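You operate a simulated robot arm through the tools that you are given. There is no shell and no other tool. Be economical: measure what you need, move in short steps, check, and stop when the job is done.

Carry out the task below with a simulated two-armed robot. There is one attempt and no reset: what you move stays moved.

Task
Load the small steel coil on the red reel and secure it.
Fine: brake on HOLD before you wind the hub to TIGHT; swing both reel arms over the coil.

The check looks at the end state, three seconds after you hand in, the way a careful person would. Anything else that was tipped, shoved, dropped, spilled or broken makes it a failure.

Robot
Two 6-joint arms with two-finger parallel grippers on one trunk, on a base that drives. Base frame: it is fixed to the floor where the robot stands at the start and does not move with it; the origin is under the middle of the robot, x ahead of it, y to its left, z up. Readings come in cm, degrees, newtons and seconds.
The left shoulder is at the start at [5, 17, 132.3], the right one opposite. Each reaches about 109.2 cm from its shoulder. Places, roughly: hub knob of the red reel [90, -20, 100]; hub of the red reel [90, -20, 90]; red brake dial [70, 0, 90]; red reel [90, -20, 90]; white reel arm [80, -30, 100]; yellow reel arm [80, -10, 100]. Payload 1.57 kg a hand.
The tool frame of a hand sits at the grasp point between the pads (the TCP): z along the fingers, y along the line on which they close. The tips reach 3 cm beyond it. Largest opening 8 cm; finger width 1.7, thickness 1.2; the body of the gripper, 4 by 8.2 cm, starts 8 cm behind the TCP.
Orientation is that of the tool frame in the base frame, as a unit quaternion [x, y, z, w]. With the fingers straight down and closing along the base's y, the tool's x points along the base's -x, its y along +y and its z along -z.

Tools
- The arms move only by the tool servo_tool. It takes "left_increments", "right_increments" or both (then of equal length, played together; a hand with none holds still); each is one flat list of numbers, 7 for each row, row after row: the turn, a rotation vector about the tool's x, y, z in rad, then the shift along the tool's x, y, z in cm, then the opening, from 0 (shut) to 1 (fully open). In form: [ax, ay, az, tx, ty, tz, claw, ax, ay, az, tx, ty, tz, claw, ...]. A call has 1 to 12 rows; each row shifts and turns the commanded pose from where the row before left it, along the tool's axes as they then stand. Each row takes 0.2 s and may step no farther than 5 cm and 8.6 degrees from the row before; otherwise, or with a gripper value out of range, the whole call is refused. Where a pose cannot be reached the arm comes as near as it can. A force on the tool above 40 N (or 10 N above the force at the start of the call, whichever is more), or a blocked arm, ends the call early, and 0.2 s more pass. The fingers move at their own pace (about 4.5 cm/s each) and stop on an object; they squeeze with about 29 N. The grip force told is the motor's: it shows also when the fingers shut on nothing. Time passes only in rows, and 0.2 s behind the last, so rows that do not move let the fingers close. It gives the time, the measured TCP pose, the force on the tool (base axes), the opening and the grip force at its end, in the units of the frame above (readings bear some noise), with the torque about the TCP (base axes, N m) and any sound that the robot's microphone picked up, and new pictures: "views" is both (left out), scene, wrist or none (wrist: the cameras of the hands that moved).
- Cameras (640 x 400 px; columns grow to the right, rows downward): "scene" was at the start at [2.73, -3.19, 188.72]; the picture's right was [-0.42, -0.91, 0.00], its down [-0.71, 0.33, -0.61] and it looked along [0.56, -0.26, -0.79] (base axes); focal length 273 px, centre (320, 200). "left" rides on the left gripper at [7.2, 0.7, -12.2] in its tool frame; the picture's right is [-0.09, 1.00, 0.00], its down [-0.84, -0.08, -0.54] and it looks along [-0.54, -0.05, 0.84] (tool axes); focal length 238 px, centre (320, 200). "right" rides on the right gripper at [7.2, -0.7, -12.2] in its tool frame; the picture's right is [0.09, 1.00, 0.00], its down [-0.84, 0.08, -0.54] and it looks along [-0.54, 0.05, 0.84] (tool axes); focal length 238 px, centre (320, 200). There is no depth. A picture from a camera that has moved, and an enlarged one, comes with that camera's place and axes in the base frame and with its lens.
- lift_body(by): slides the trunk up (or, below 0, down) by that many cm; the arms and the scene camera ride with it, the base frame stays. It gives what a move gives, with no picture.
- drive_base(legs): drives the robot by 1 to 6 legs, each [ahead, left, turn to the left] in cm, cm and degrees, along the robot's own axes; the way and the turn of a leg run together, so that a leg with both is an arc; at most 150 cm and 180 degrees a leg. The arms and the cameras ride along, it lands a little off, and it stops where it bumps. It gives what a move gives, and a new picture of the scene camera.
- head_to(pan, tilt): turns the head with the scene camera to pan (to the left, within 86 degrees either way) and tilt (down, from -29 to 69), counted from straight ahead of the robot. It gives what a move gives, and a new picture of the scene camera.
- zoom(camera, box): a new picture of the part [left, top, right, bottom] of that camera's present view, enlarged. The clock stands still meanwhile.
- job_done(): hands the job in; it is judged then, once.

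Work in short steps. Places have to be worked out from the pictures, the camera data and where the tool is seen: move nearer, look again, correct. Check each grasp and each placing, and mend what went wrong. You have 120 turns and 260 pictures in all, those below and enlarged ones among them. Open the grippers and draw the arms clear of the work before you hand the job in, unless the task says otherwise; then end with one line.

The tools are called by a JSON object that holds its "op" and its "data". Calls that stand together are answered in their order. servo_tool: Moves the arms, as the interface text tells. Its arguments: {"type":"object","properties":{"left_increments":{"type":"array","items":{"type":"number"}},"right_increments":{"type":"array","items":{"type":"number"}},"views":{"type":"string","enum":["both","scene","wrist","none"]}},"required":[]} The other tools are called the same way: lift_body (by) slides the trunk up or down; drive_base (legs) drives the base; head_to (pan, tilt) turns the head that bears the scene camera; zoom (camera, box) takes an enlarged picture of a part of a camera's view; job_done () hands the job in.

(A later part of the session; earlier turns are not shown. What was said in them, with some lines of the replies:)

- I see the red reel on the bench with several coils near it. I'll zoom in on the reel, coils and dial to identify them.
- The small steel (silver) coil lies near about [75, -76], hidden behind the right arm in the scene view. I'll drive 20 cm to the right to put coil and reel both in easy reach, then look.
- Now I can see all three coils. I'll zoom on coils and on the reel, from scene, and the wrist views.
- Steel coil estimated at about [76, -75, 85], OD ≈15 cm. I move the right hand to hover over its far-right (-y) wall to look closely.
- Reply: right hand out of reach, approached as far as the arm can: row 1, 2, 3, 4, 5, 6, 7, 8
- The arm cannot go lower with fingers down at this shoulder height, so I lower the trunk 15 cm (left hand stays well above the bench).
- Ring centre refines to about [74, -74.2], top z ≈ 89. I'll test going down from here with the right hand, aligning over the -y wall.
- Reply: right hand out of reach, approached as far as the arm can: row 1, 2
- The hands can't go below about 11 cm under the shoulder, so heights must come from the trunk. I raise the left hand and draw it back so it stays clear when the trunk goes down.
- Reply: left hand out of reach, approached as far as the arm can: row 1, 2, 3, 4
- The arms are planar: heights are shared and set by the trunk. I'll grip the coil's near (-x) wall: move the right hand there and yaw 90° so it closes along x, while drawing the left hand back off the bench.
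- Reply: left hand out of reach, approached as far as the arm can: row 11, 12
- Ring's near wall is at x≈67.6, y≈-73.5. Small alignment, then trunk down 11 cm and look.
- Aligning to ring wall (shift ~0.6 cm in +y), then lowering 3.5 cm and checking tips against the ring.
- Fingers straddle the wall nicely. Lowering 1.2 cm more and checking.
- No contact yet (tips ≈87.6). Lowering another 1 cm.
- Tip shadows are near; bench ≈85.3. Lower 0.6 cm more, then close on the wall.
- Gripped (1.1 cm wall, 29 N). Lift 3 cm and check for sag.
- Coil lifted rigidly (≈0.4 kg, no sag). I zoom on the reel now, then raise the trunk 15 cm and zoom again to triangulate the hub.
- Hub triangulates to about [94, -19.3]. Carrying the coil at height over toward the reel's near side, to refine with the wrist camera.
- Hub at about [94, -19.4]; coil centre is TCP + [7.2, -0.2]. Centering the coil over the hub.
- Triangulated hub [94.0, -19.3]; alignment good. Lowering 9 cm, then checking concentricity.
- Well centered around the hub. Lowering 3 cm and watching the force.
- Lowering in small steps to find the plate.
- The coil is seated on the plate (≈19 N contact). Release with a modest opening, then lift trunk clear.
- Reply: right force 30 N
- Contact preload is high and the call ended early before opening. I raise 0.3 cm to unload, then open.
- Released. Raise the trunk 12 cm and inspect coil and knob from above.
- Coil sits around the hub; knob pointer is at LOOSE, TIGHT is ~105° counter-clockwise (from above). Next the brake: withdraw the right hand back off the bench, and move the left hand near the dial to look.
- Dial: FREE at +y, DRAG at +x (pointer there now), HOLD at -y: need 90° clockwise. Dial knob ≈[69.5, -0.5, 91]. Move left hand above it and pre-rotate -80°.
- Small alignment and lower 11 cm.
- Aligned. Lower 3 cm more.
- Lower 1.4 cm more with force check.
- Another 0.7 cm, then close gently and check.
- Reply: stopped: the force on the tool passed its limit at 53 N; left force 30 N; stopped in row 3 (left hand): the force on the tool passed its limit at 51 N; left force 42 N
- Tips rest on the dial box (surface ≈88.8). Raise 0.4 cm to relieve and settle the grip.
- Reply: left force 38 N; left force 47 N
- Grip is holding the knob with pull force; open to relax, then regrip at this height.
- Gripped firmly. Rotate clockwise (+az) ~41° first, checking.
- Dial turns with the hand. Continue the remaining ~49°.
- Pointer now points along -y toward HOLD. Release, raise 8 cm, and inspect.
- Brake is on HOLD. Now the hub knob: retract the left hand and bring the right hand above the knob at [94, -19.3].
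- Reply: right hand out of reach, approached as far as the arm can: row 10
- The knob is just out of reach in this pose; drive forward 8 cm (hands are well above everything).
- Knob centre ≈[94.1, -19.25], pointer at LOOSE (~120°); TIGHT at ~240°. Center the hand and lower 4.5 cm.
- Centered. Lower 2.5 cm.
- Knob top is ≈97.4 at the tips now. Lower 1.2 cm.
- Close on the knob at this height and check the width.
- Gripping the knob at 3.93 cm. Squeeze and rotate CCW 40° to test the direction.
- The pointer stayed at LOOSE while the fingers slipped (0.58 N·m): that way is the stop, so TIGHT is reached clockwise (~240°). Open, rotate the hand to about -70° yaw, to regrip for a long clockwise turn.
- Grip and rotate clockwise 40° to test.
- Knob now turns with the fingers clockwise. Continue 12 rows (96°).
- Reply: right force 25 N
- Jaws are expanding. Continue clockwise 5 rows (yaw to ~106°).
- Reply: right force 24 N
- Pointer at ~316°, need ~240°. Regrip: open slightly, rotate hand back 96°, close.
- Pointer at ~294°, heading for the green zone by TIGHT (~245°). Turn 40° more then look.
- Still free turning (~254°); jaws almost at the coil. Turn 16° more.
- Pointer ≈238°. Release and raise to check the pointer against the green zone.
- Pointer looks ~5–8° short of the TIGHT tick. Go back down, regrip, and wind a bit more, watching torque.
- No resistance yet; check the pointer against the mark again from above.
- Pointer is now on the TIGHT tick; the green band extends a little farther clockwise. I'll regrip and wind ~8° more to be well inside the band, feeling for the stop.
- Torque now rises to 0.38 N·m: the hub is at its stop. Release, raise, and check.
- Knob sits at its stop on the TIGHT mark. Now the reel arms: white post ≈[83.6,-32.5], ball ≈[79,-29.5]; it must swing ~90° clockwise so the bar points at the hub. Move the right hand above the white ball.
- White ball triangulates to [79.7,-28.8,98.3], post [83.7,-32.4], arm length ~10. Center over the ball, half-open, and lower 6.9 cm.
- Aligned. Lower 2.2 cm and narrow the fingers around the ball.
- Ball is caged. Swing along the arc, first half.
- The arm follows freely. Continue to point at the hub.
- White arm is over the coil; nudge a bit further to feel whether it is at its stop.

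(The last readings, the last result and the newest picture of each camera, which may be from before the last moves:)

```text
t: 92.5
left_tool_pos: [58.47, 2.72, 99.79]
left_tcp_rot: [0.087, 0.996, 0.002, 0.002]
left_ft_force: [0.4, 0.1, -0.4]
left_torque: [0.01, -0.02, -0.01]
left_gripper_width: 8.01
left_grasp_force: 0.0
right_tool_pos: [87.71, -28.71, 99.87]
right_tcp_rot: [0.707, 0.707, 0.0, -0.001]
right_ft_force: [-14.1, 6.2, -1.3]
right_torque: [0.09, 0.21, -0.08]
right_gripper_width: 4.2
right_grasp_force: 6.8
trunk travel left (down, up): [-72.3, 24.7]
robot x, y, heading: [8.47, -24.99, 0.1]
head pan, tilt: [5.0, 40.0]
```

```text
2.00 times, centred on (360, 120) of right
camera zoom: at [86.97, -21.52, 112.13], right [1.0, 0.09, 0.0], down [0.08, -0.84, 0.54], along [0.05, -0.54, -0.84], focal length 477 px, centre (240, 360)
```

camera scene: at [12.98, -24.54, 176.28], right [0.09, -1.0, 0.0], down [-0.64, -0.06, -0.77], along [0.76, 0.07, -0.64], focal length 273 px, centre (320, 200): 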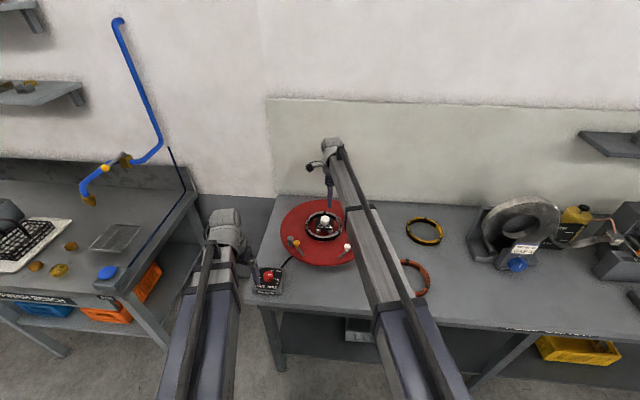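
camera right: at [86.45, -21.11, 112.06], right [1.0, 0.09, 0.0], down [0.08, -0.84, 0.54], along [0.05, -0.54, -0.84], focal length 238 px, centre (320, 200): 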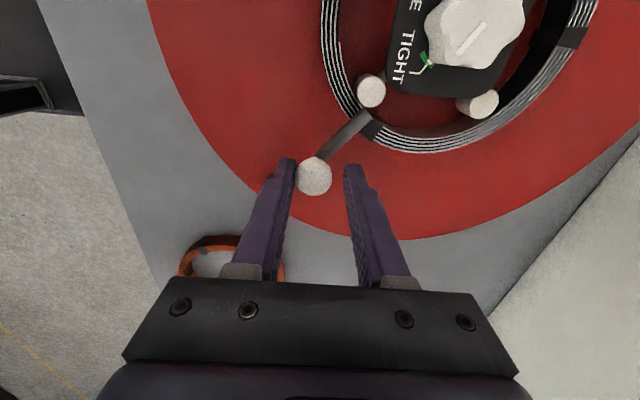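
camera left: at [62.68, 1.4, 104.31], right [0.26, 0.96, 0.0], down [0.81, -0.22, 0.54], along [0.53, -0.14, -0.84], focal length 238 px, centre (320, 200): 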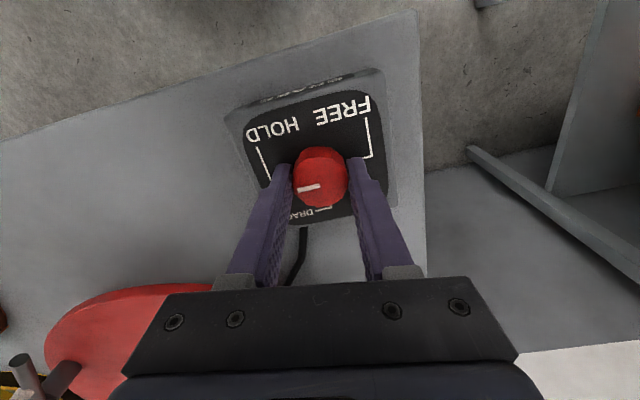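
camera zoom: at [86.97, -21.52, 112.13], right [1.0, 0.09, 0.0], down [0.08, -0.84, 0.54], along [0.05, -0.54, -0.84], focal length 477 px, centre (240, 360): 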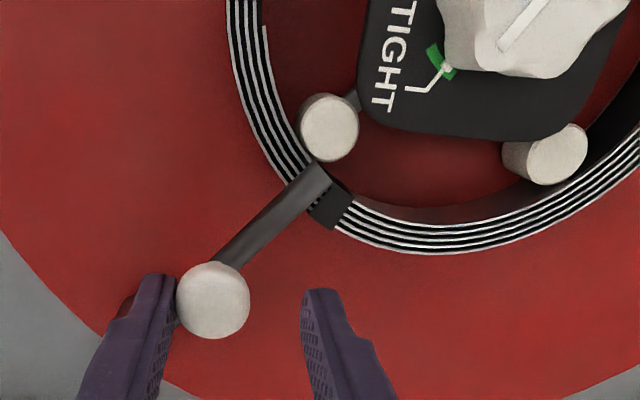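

The arm is at its stop over the coil. Back off, open, raise.

{"op": "servo_tool", "data": {"right_increments": [0, 0, 0, 0.2, -0.5, 0, 0.6, 0, 0, 0, 0, 0, 0, 0.6], "views": "none"}}

{"op": "lift_body", "data": {"by": 7.5}}

{"op": "servo_tool", "data": {"right_increments": [0, 0, 0, -1.5, -4.2, 0, 0.6, 0, 0, 0, -1.5, -4.2, 0, 0.6, 0, 0, 0, -1.5, -4.2, 0, 0.6, 0, 0, 0, -1.5, -4.2, 0, 0.6, 0, 0, 0, -1.5, -4.2, 0, 0.6, 0, 0, 0, -1.5, -4.2, 0, 0.6, 0, 0, 0, -1.5, -4.2, 0, 0.6], "left_increments": [0, 0, -0.145, 0, 0, 0, 0.6, 0, 0, -0.145, 0, 0, 0, 0.6, 0, 0, -0.145, 0, 0, 0, 0.6, 0, 0, -0.145, 0, 0, 0, 0.6, 0, 0, -0.145, 0, 0, 0, 0.6, 0, 0, -0.145, 0, 0, 0, 0.6, 0, 0, -0.145, 0, 0, 0, 0.6], "views": "scene"}}

```text
t: 93.1
left_tool_pos: [58.48, 2.7, 99.72]
left_tcp_rot: [0.086, 0.996, 0.001, 0.002]
left_ft_force: [0.5, -0.6, -1.0]
left_torque: [0.02, 0.01, -0.01]
left_gripper_width: 8.03
left_grasp_force: 0.0
right_tool_pos: [87.54, -28.63, 99.91]
right_tcp_rot: [0.709, 0.706, 0.0, 0.0]
right_ft_force: [-0.6, 1.2, 0.2]
right_torque: [0.02, 0.0, 0.0]
right_gripper_width: 4.8
right_grasp_force: 0.1
trunk travel left (down, up): [-72.3, 24.7]
robot x, y, heading: [8.5, -25.28, -0.0]
head pan, tilt: [5.0, 40.0]
```

```text
t: 94.2
left_tool_pos: [58.57, 2.73, 107.26]
left_tcp_rot: [0.086, 0.996, 0.001, 0.002]
left_ft_force: [-0.7, -0.2, 0.5]
left_torque: [-0.02, -0.02, 0.01]
left_gripper_width: 7.99
left_grasp_force: 0.1
right_tool_pos: [87.4, -28.68, 107.29]
right_tcp_rot: [0.708, 0.706, 0.0, 0.001]
right_ft_force: [0.4, -0.4, 0.6]
right_torque: [0.01, 0.0, 0.0]
right_gripper_width: 4.82
right_grasp_force: 0.0
trunk travel left (down, up): [-79.8, 17.2]
robot x, y, heading: [8.38, -25.22, 0.0]
head pan, tilt: [5.0, 40.0]
```

```text
t: 95.8
left_tool_pos: [58.4, 2.64, 107.28]
left_tcp_rot: [-0.411, 0.912, 0.0, 0.003]
left_ft_force: [-0.5, -0.3, 1.2]
left_torque: [0.02, -0.02, 0.03]
left_gripper_width: 4.8
left_grasp_force: 0.0
right_tool_pos: [58.01, -38.76, 107.38]
right_tcp_rot: [0.708, 0.707, 0.0, 0.001]
right_ft_force: [0.6, -0.3, 0.7]
right_torque: [0.01, 0.02, 0.0]
right_gripper_width: 4.8
right_grasp_force: 0.1
right hand out of reach, approached as far as the arm can: row 6
trunk travel left (down, up): [-79.8, 17.2]
robot x, y, heading: [8.3, -24.95, 0.1]
head pan, tilt: [5.0, 40.0]
camera scene: at [12.64, -24.56, 176.39], right [0.09, -1.0, 0.0], down [-0.64, -0.06, -0.77], along [0.76, 0.07, -0.64], focal length 273 px, centre (320, 200)
```

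scene: 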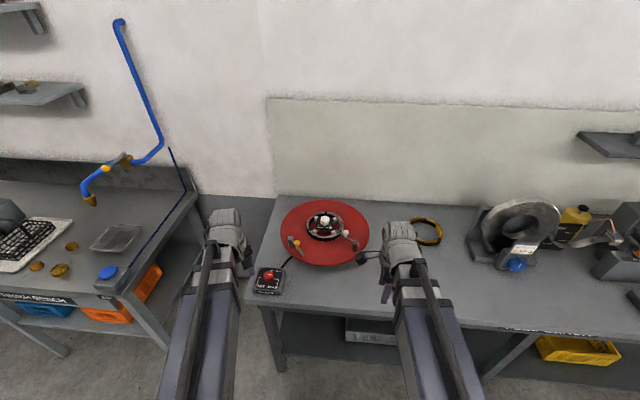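

White done. Now yaw the left hand to -90° and bring it above the yellow ball (expected near [79.7,-9.8]).

{"op": "servo_tool", "data": {"left_increments": [0, 0, -0.145, 0, 0, 0, 0.6, 0, 0, -0.145, 0, 0, 0, 0.6, 0, 0, -0.145, 0, 0, 0, 0.6, 0, 0, -0.145, 0, 0, 0, 0.6, 0, 0, -0.145, 0, 0, 0, 0.6, 0, 0, 0, 2.3, -3.9, 0, 0.6, 0, 0, 0, 2.3, -3.9, 0, 0.6, 0, 0, 0, 2.3, -3.9, 0, 0.6, 0, 0, 0, 2.3, -3.9, 0, 0.6, 0, 0, 0, 2.3, -3.9, 0, 0.6], "views": "wrist"}}

{"op": "zoom", "data": {"camera": "left", "box": [120, 20, 440, 220]}}

```text
t: 98.0
left_tool_pos: [77.97, -8.9, 107.15]
left_tcp_rot: [-0.707, 0.707, 0.0, 0.003]
left_ft_force: [0.0, -0.7, 0.0]
left_torque: [-0.03, 0.01, 0.01]
left_gripper_width: 4.79
left_grasp_force: 0.0
right_tool_pos: [57.99, -38.7, 107.16]
right_tcp_rot: [0.707, 0.707, 0.001, 0.0]
right_ft_force: [0.1, -0.5, -0.7]
right_torque: [0.0, 0.01, 0.02]
right_gripper_width: 4.79
right_grasp_force: 0.0
trunk travel left (down, up): [-79.8, 17.2]
robot x, y, heading: [8.36, -25.28, 0.1]
head pan, tilt: [5.0, 40.0]
camera left: at [77.08, -16.11, 119.35], right [-1.0, 0.09, 0.0], down [0.08, 0.84, 0.54], along [0.05, 0.54, -0.84], focal length 238 px, centre (320, 200)
```

left: 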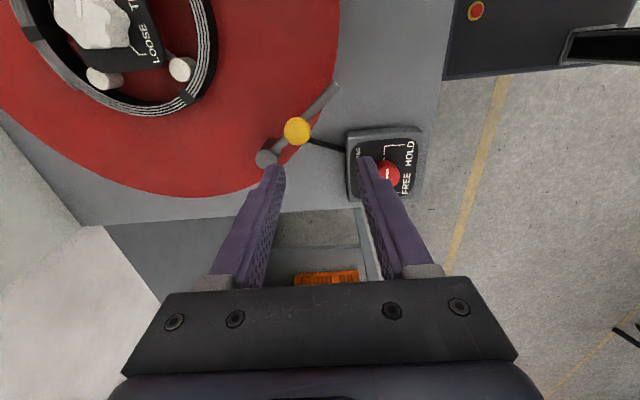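

```text
2.00 times, centred on (280, 120) of left
camera zoom: at [77.08, -16.11, 119.35], right [-1.0, 0.09, 0.0], down [0.08, 0.84, 0.54], along [0.05, 0.54, -0.84], focal length 477 px, centre (400, 360)
```

zoom: 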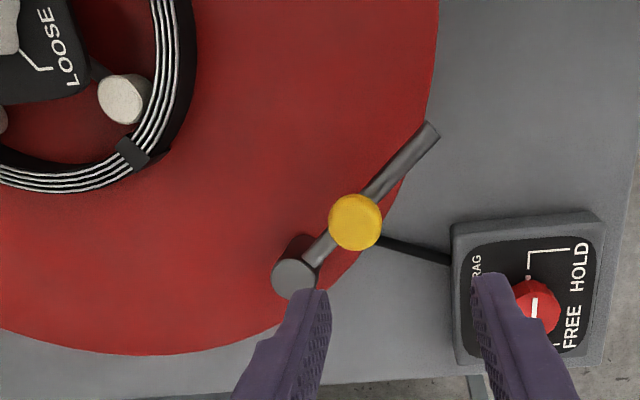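

Yellow ball at [79.6,-10.0,98.3], post [83.7,-6.4] (mirror image). Align and lower 7.4 cm.

{"op": "servo_tool", "data": {"left_increments": [0, 0, 0, 1.1, -1.6, 0, 0.57, 0, 0, 0, 0, 0, 0, 0.57], "views": "none"}}

{"op": "lift_body", "data": {"by": -5}}

{"op": "zoom", "data": {"camera": "left", "box": [160, 40, 480, 240]}}

```text
t: 98.6
left_tool_pos: [79.27, -9.86, 107.42]
left_tcp_rot: [-0.706, 0.708, 0.0, 0.002]
left_ft_force: [-0.9, -0.2, 0.5]
left_torque: [0.0, 0.0, -0.02]
left_gripper_width: 4.57
left_grasp_force: 0.2
right_tool_pos: [57.92, -38.83, 107.3]
right_tcp_rot: [0.707, 0.707, 0.001, 0.001]
right_ft_force: [0.0, 0.3, -0.3]
right_torque: [-0.04, -0.02, -0.01]
right_gripper_width: 4.82
right_grasp_force: 0.0
trunk travel left (down, up): [-79.8, 17.2]
robot x, y, heading: [8.16, -25.19, -0.1]
head pan, tilt: [5.0, 40.0]
```

```text
t: 99.5
left_tool_pos: [79.37, -9.87, 102.32]
left_tcp_rot: [-0.706, 0.708, 0.0, 0.001]
left_ft_force: [-0.6, -0.2, -0.8]
left_torque: [-0.02, 0.03, 0.02]
left_gripper_width: 4.56
left_grasp_force: 0.0
right_tool_pos: [58.02, -38.92, 102.34]
right_tcp_rot: [0.708, 0.707, 0.001, 0.001]
right_ft_force: [-0.4, -0.1, -0.6]
right_torque: [-0.01, 0.03, 0.01]
right_gripper_width: 4.8
right_grasp_force: 0.1
trunk travel left (down, up): [-74.8, 22.2]
robot x, y, heading: [8.7, -25.5, 0.3]
head pan, tilt: [5.0, 40.0]
```

```text
2.00 times, centred on (320, 140) of left
camera zoom: at [78.57, -17.19, 114.4], right [-1.0, 0.1, 0.0], down [0.08, 0.84, 0.54], along [0.05, 0.54, -0.84], focal length 477 px, centre (320, 320)
```

zoom: 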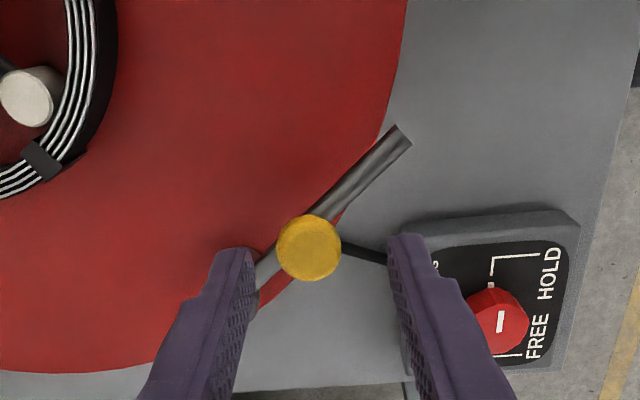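

Good. Lower 2.5 cm, shift slightly, narrow, and swing the first half of the mirrored arc.

{"op": "lift_body", "data": {"by": -2.5}}

{"op": "servo_tool", "data": {"left_increments": [0, 0, 0, 0, -0.3, 0, 0.45, 0, 0, 0, 0, 0, 0, 0.37, 0, 0, 0, 0, 0, 0, 0.37], "views": "none"}}

{"op": "zoom", "data": {"camera": "left", "box": [160, 40, 480, 240]}}

```text
t: 100.2
left_tool_pos: [79.29, -9.86, 99.8]
left_tcp_rot: [-0.705, 0.709, 0.0, 0.002]
left_ft_force: [0.3, -0.6, -0.9]
left_torque: [-0.01, -0.02, 0.03]
left_gripper_width: 4.56
left_grasp_force: 0.2
right_tool_pos: [57.94, -38.82, 99.74]
right_tcp_rot: [0.707, 0.707, 0.002, 0.001]
right_ft_force: [-1.0, -0.2, 0.2]
right_torque: [-0.01, 0.02, 0.01]
right_gripper_width: 4.8
right_grasp_force: 0.1
trunk travel left (down, up): [-72.3, 24.7]
robot x, y, heading: [8.56, -25.13, 0.2]
head pan, tilt: [5.0, 40.0]
```

```text
t: 101.0
left_tool_pos: [79.73, -10.05, 99.83]
left_tcp_rot: [-0.705, 0.709, -0.001, 0.001]
left_ft_force: [0.3, -0.4, -0.7]
left_torque: [-0.01, 0.03, 0.02]
left_gripper_width: 2.93
left_grasp_force: 0.0
right_tool_pos: [57.93, -38.9, 99.76]
right_tcp_rot: [0.708, 0.707, 0.0, 0.001]
right_ft_force: [0.5, -1.0, -0.6]
right_torque: [-0.01, 0.02, -0.01]
right_gripper_width: 4.8
right_grasp_force: 0.1
trunk travel left (down, up): [-72.3, 24.7]
robot x, y, heading: [8.04, -25.34, 0.2]
head pan, tilt: [5.0, 40.0]
```

```text
2.00 times, centred on (320, 140) of left
camera zoom: at [78.91, -17.19, 111.89], right [-1.0, 0.1, 0.0], down [0.08, 0.84, 0.54], along [0.05, 0.54, -0.84], focal length 477 px, centre (320, 320)
```

zoom: 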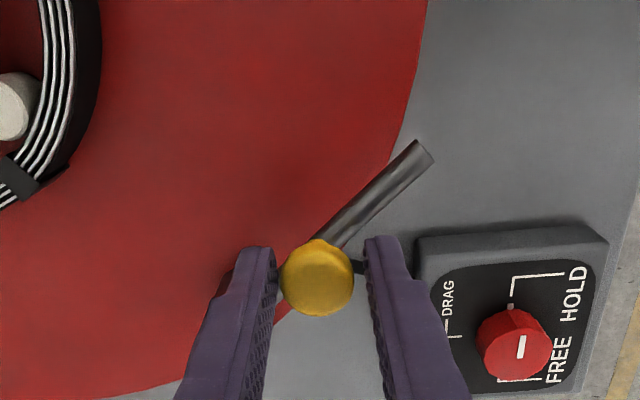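

Caged. Swing the whole mirrored arc.

{"op": "servo_tool", "data": {"left_increments": [0, 0, 0, 0.54, -0.65, 0, 0.37, 0, 0, 0, 0.53, -0.65, 0, 0.37, 0, 0, 0, 0.27, -0.65, 0, 0.37, 0, 0, 0, 0.27, -0.65, 0, 0.37, 0, 0, 0, 0.09, -0.7, 0, 0.37, 0, 0, 0, 0.09, -0.7, 0, 0.37, 0, 0, 0, -0.09, -0.7, 0, 0.37, 0, 0, 0, -0.09, -0.7, 0, 0.37, 0, 0, 0, -0.27, -0.65, 0, 0.37, 0, 0, 0, -0.27, -0.65, 0, 0.37, 0, 0, 0, -0.45, -0.75, 0, 0.37], "views": "wrist"}}

{"op": "zoom", "data": {"camera": "left", "box": [120, 20, 440, 220]}}

```text
t: 103.4
left_tool_pos: [87.1, -10.55, 99.76]
left_tcp_rot: [-0.706, 0.708, 0.0, 0.001]
left_ft_force: [-0.1, -0.1, -0.3]
left_torque: [-0.06, -0.02, 0.02]
left_gripper_width: 3.0
left_grasp_force: 1.0
right_tool_pos: [57.91, -38.82, 99.72]
right_tcp_rot: [0.708, 0.706, 0.001, 0.001]
right_ft_force: [-0.2, 0.7, 0.1]
right_torque: [-0.03, -0.01, 0.01]
right_gripper_width: 4.81
right_grasp_force: 0.1
trunk travel left (down, up): [-72.3, 24.7]
robot x, y, heading: [8.78, -25.22, -0.1]
head pan, tilt: [5.0, 40.0]
camera left: at [86.34, -17.81, 111.88], right [-1.0, 0.1, 0.0], down [0.08, 0.84, 0.54], along [0.05, 0.54, -0.84], focal length 238 px, centre (320, 200)
```

left: 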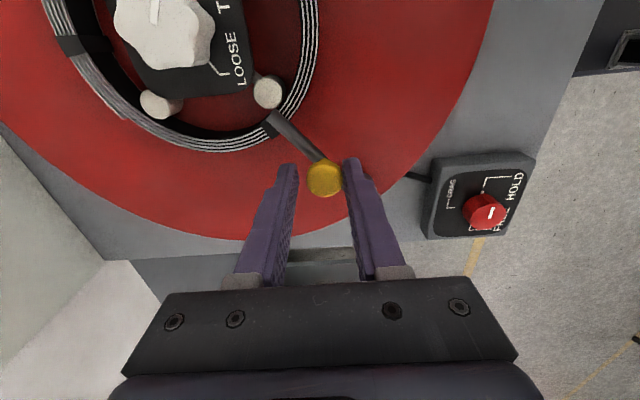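

```text
2.00 times, centred on (280, 120) of left
camera zoom: at [86.34, -17.81, 111.88], right [-1.0, 0.1, 0.0], down [0.08, 0.84, 0.54], along [0.05, 0.54, -0.84], focal length 477 px, centre (400, 360)
```

zoom: 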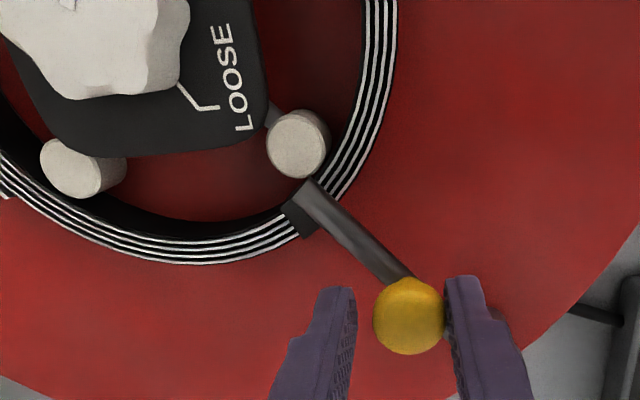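

Over the coil; nudge slightly to the stop as with the white one.

{"op": "servo_tool", "data": {"left_increments": [0, 0, 0, -0.3, -0.35, 0, 0.37, 0, 0, 0, -0.15, -0.2, 0, 0.37], "views": "none"}}

{"op": "servo_tool", "data": {"left_increments": [0, 0, 0, 0.15, 0.5, 0, 0.6, 0, 0, 0, 0, 0, 0, 0.6], "views": "none"}}

{"op": "lift_body", "data": {"by": 8}}

{"op": "zoom", "data": {"camera": "left", "box": [80, 0, 440, 220]}}

```text
t: 104.0
left_tool_pos: [87.54, -10.29, 99.85]
left_tcp_rot: [-0.706, 0.708, 0.0, 0.001]
left_ft_force: [-8.7, -3.3, -1.2]
left_torque: [-0.06, 0.15, 0.07]
left_gripper_width: 3.75
left_grasp_force: 4.7
right_tool_pos: [58.08, -38.84, 99.77]
right_tcp_rot: [0.708, 0.706, 0.001, 0.001]
right_ft_force: [1.2, 0.3, 1.0]
right_torque: [0.0, -0.01, 0.02]
right_gripper_width: 4.8
right_grasp_force: 0.0
trunk travel left (down, up): [-72.3, 24.7]
robot x, y, heading: [8.14, -25.06, 0.2]
head pan, tilt: [5.0, 40.0]
```

```text
t: 104.6
left_tool_pos: [87.36, -10.34, 99.73]
left_tcp_rot: [-0.706, 0.708, 0.001, 0.002]
left_ft_force: [0.2, 0.2, 0.3]
left_torque: [-0.02, 0.01, 0.01]
left_gripper_width: 4.79
left_grasp_force: 0.2
right_tool_pos: [58.03, -38.79, 99.74]
right_tcp_rot: [0.708, 0.706, 0.001, 0.001]
right_ft_force: [0.3, -0.5, 0.0]
right_torque: [0.0, 0.02, 0.02]
right_gripper_width: 4.8
right_grasp_force: 0.1
trunk travel left (down, up): [-72.3, 24.7]
robot x, y, heading: [8.14, -25.14, 0.1]
head pan, tilt: [5.0, 40.0]
```

```text
t: 105.8
left_tool_pos: [87.18, -10.23, 107.69]
left_tcp_rot: [-0.706, 0.708, -0.001, 0.002]
left_ft_force: [0.1, -0.1, 0.1]
left_torque: [-0.01, 0.01, 0.02]
left_gripper_width: 4.81
left_grasp_force: 0.1
right_tool_pos: [58.03, -38.85, 107.83]
right_tcp_rot: [0.708, 0.706, 0.001, 0.0]
right_ft_force: [0.2, 0.4, 1.5]
right_torque: [0.0, 0.03, 0.01]
right_gripper_width: 4.8
right_grasp_force: 0.1
trunk travel left (down, up): [-80.3, 16.7]
robot x, y, heading: [8.53, -25.36, 0.2]
head pan, tilt: [5.0, 40.0]
```

```text
1.78 times, centred on (260, 110) of left
camera zoom: at [86.39, -17.54, 119.87], right [-1.0, 0.1, 0.0], down [0.08, 0.84, 0.54], along [0.05, 0.54, -0.84], focal length 424 px, centre (427, 360)
```

zoom: 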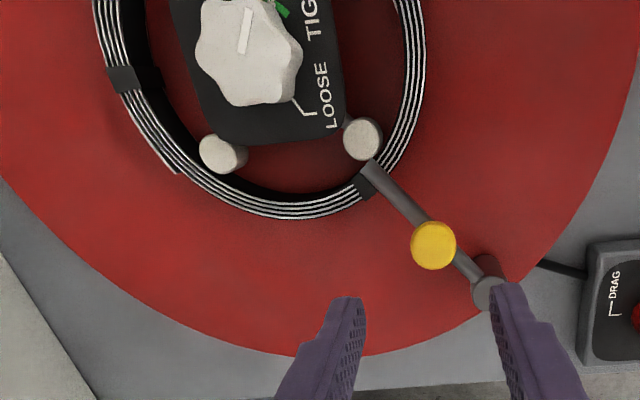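

Both arms are over the coil. Withdraw the left hand and open both, then inspect the whole scene.

{"op": "servo_tool", "data": {"left_increments": [0, 0, 0, -1.5, 4.2, 0, 1, 0, 0, 0, -1.5, 4.2, 0, 1, 0, 0, 0, -1.5, 4.2, 0, 1, 0, 0, 0, -1.5, 4.2, 0, 1, 0, 0, 0, -1.5, 4.2, 0, 1, 0, 0, 0, -1.5, 4.2, 0, 1, 0, 0, 0, -1.5, 4.2, 0, 1], "right_increments": [0, 0, 0, 0, 0, 0, 1, 0, 0, 0, 0, 0, 0, 1, 0, 0, 0, 0, 0, 0, 1, 0, 0, 0, 0, 0, 0, 1, 0, 0, 0, 0, 0, 0, 1, 0, 0, 0, 0, 0, 0, 1, 0, 0, 0, 0, 0, 0, 1], "views": "none"}}

{"op": "drive_base", "data": {"legs": [[-12, 0, 0]]}}

{"op": "zoom", "data": {"camera": "scene", "box": [240, 160, 440, 300]}}

```text
t: 107.4
left_tool_pos: [57.65, 0.38, 107.77]
left_tcp_rot: [-0.706, 0.708, 0.0, 0.002]
left_ft_force: [0.1, -0.3, 0.0]
left_torque: [0.01, 0.02, 0.01]
left_gripper_width: 7.99
left_grasp_force: 0.2
right_tool_pos: [57.88, -38.85, 107.73]
right_tcp_rot: [0.708, 0.706, 0.001, 0.001]
right_ft_force: [0.0, 0.2, 0.3]
right_torque: [-0.02, 0.0, -0.02]
right_gripper_width: 8.01
right_grasp_force: 0.1
trunk travel left (down, up): [-80.3, 16.7]
robot x, y, heading: [8.3, -25.09, -0.1]
head pan, tilt: [5.0, 40.0]
```

```text
t: 108.7
left_tool_pos: [45.19, 0.44, 107.87]
left_tcp_rot: [-0.706, 0.708, -0.001, 0.003]
left_ft_force: [-0.7, -0.2, 0.2]
left_torque: [-0.01, -0.05, 0.02]
left_gripper_width: 8.01
left_grasp_force: 0.1
right_tool_pos: [45.44, -38.88, 107.88]
right_tcp_rot: [0.708, 0.706, 0.001, 0.001]
right_ft_force: [-0.8, 0.0, 0.0]
right_torque: [0.01, -0.07, -0.03]
right_gripper_width: 7.99
right_grasp_force: 0.0
trunk travel left (down, up): [-80.3, 16.7]
robot x, y, heading: [-3.42, -24.87, 0.3]
head pan, tilt: [5.0, 40.0]
camera scene: at [0.11, -24.56, 176.89], right [0.09, -1.0, 0.0], down [-0.64, -0.06, -0.77], along [0.76, 0.07, -0.64], focal length 273 px, centre (320, 200)
```

scene: 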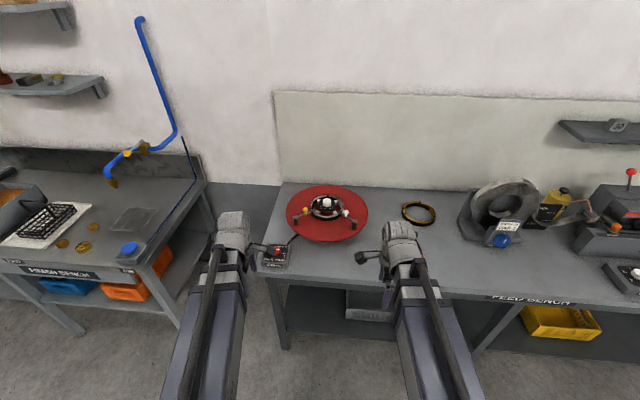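

```text
2.86 times, centred on (340, 230) of scene
camera zoom: at [0.11, -24.56, 176.89], right [0.09, -1.0, 0.0], down [-0.64, -0.06, -0.77], along [0.76, 0.07, -0.64], focal length 780 px, centre (263, 114)
```

zoom: 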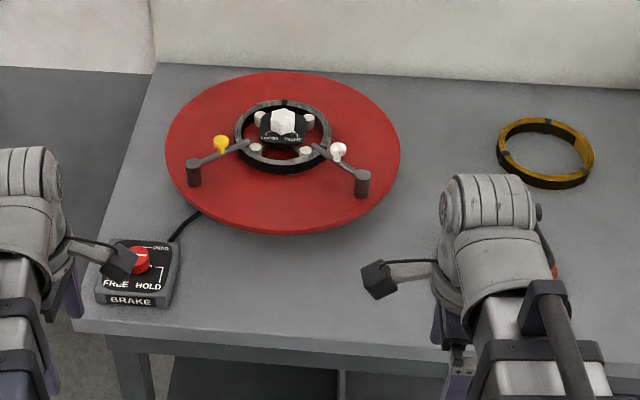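

The coil is on the hub, with both reel arms over it, the hub on TIGHT and the brake on HOLD. Both grippers are open and clear of the work, so I'm handing in.

{"op": "job_done", "data": {}}

```text
The job is handed in.
```

The small steel coil is loaded on the red reel and secured: I set the brake to HOLD first, then wound the hub to its stop at TIGHT, and swung both reel arms to their stops over the coil.
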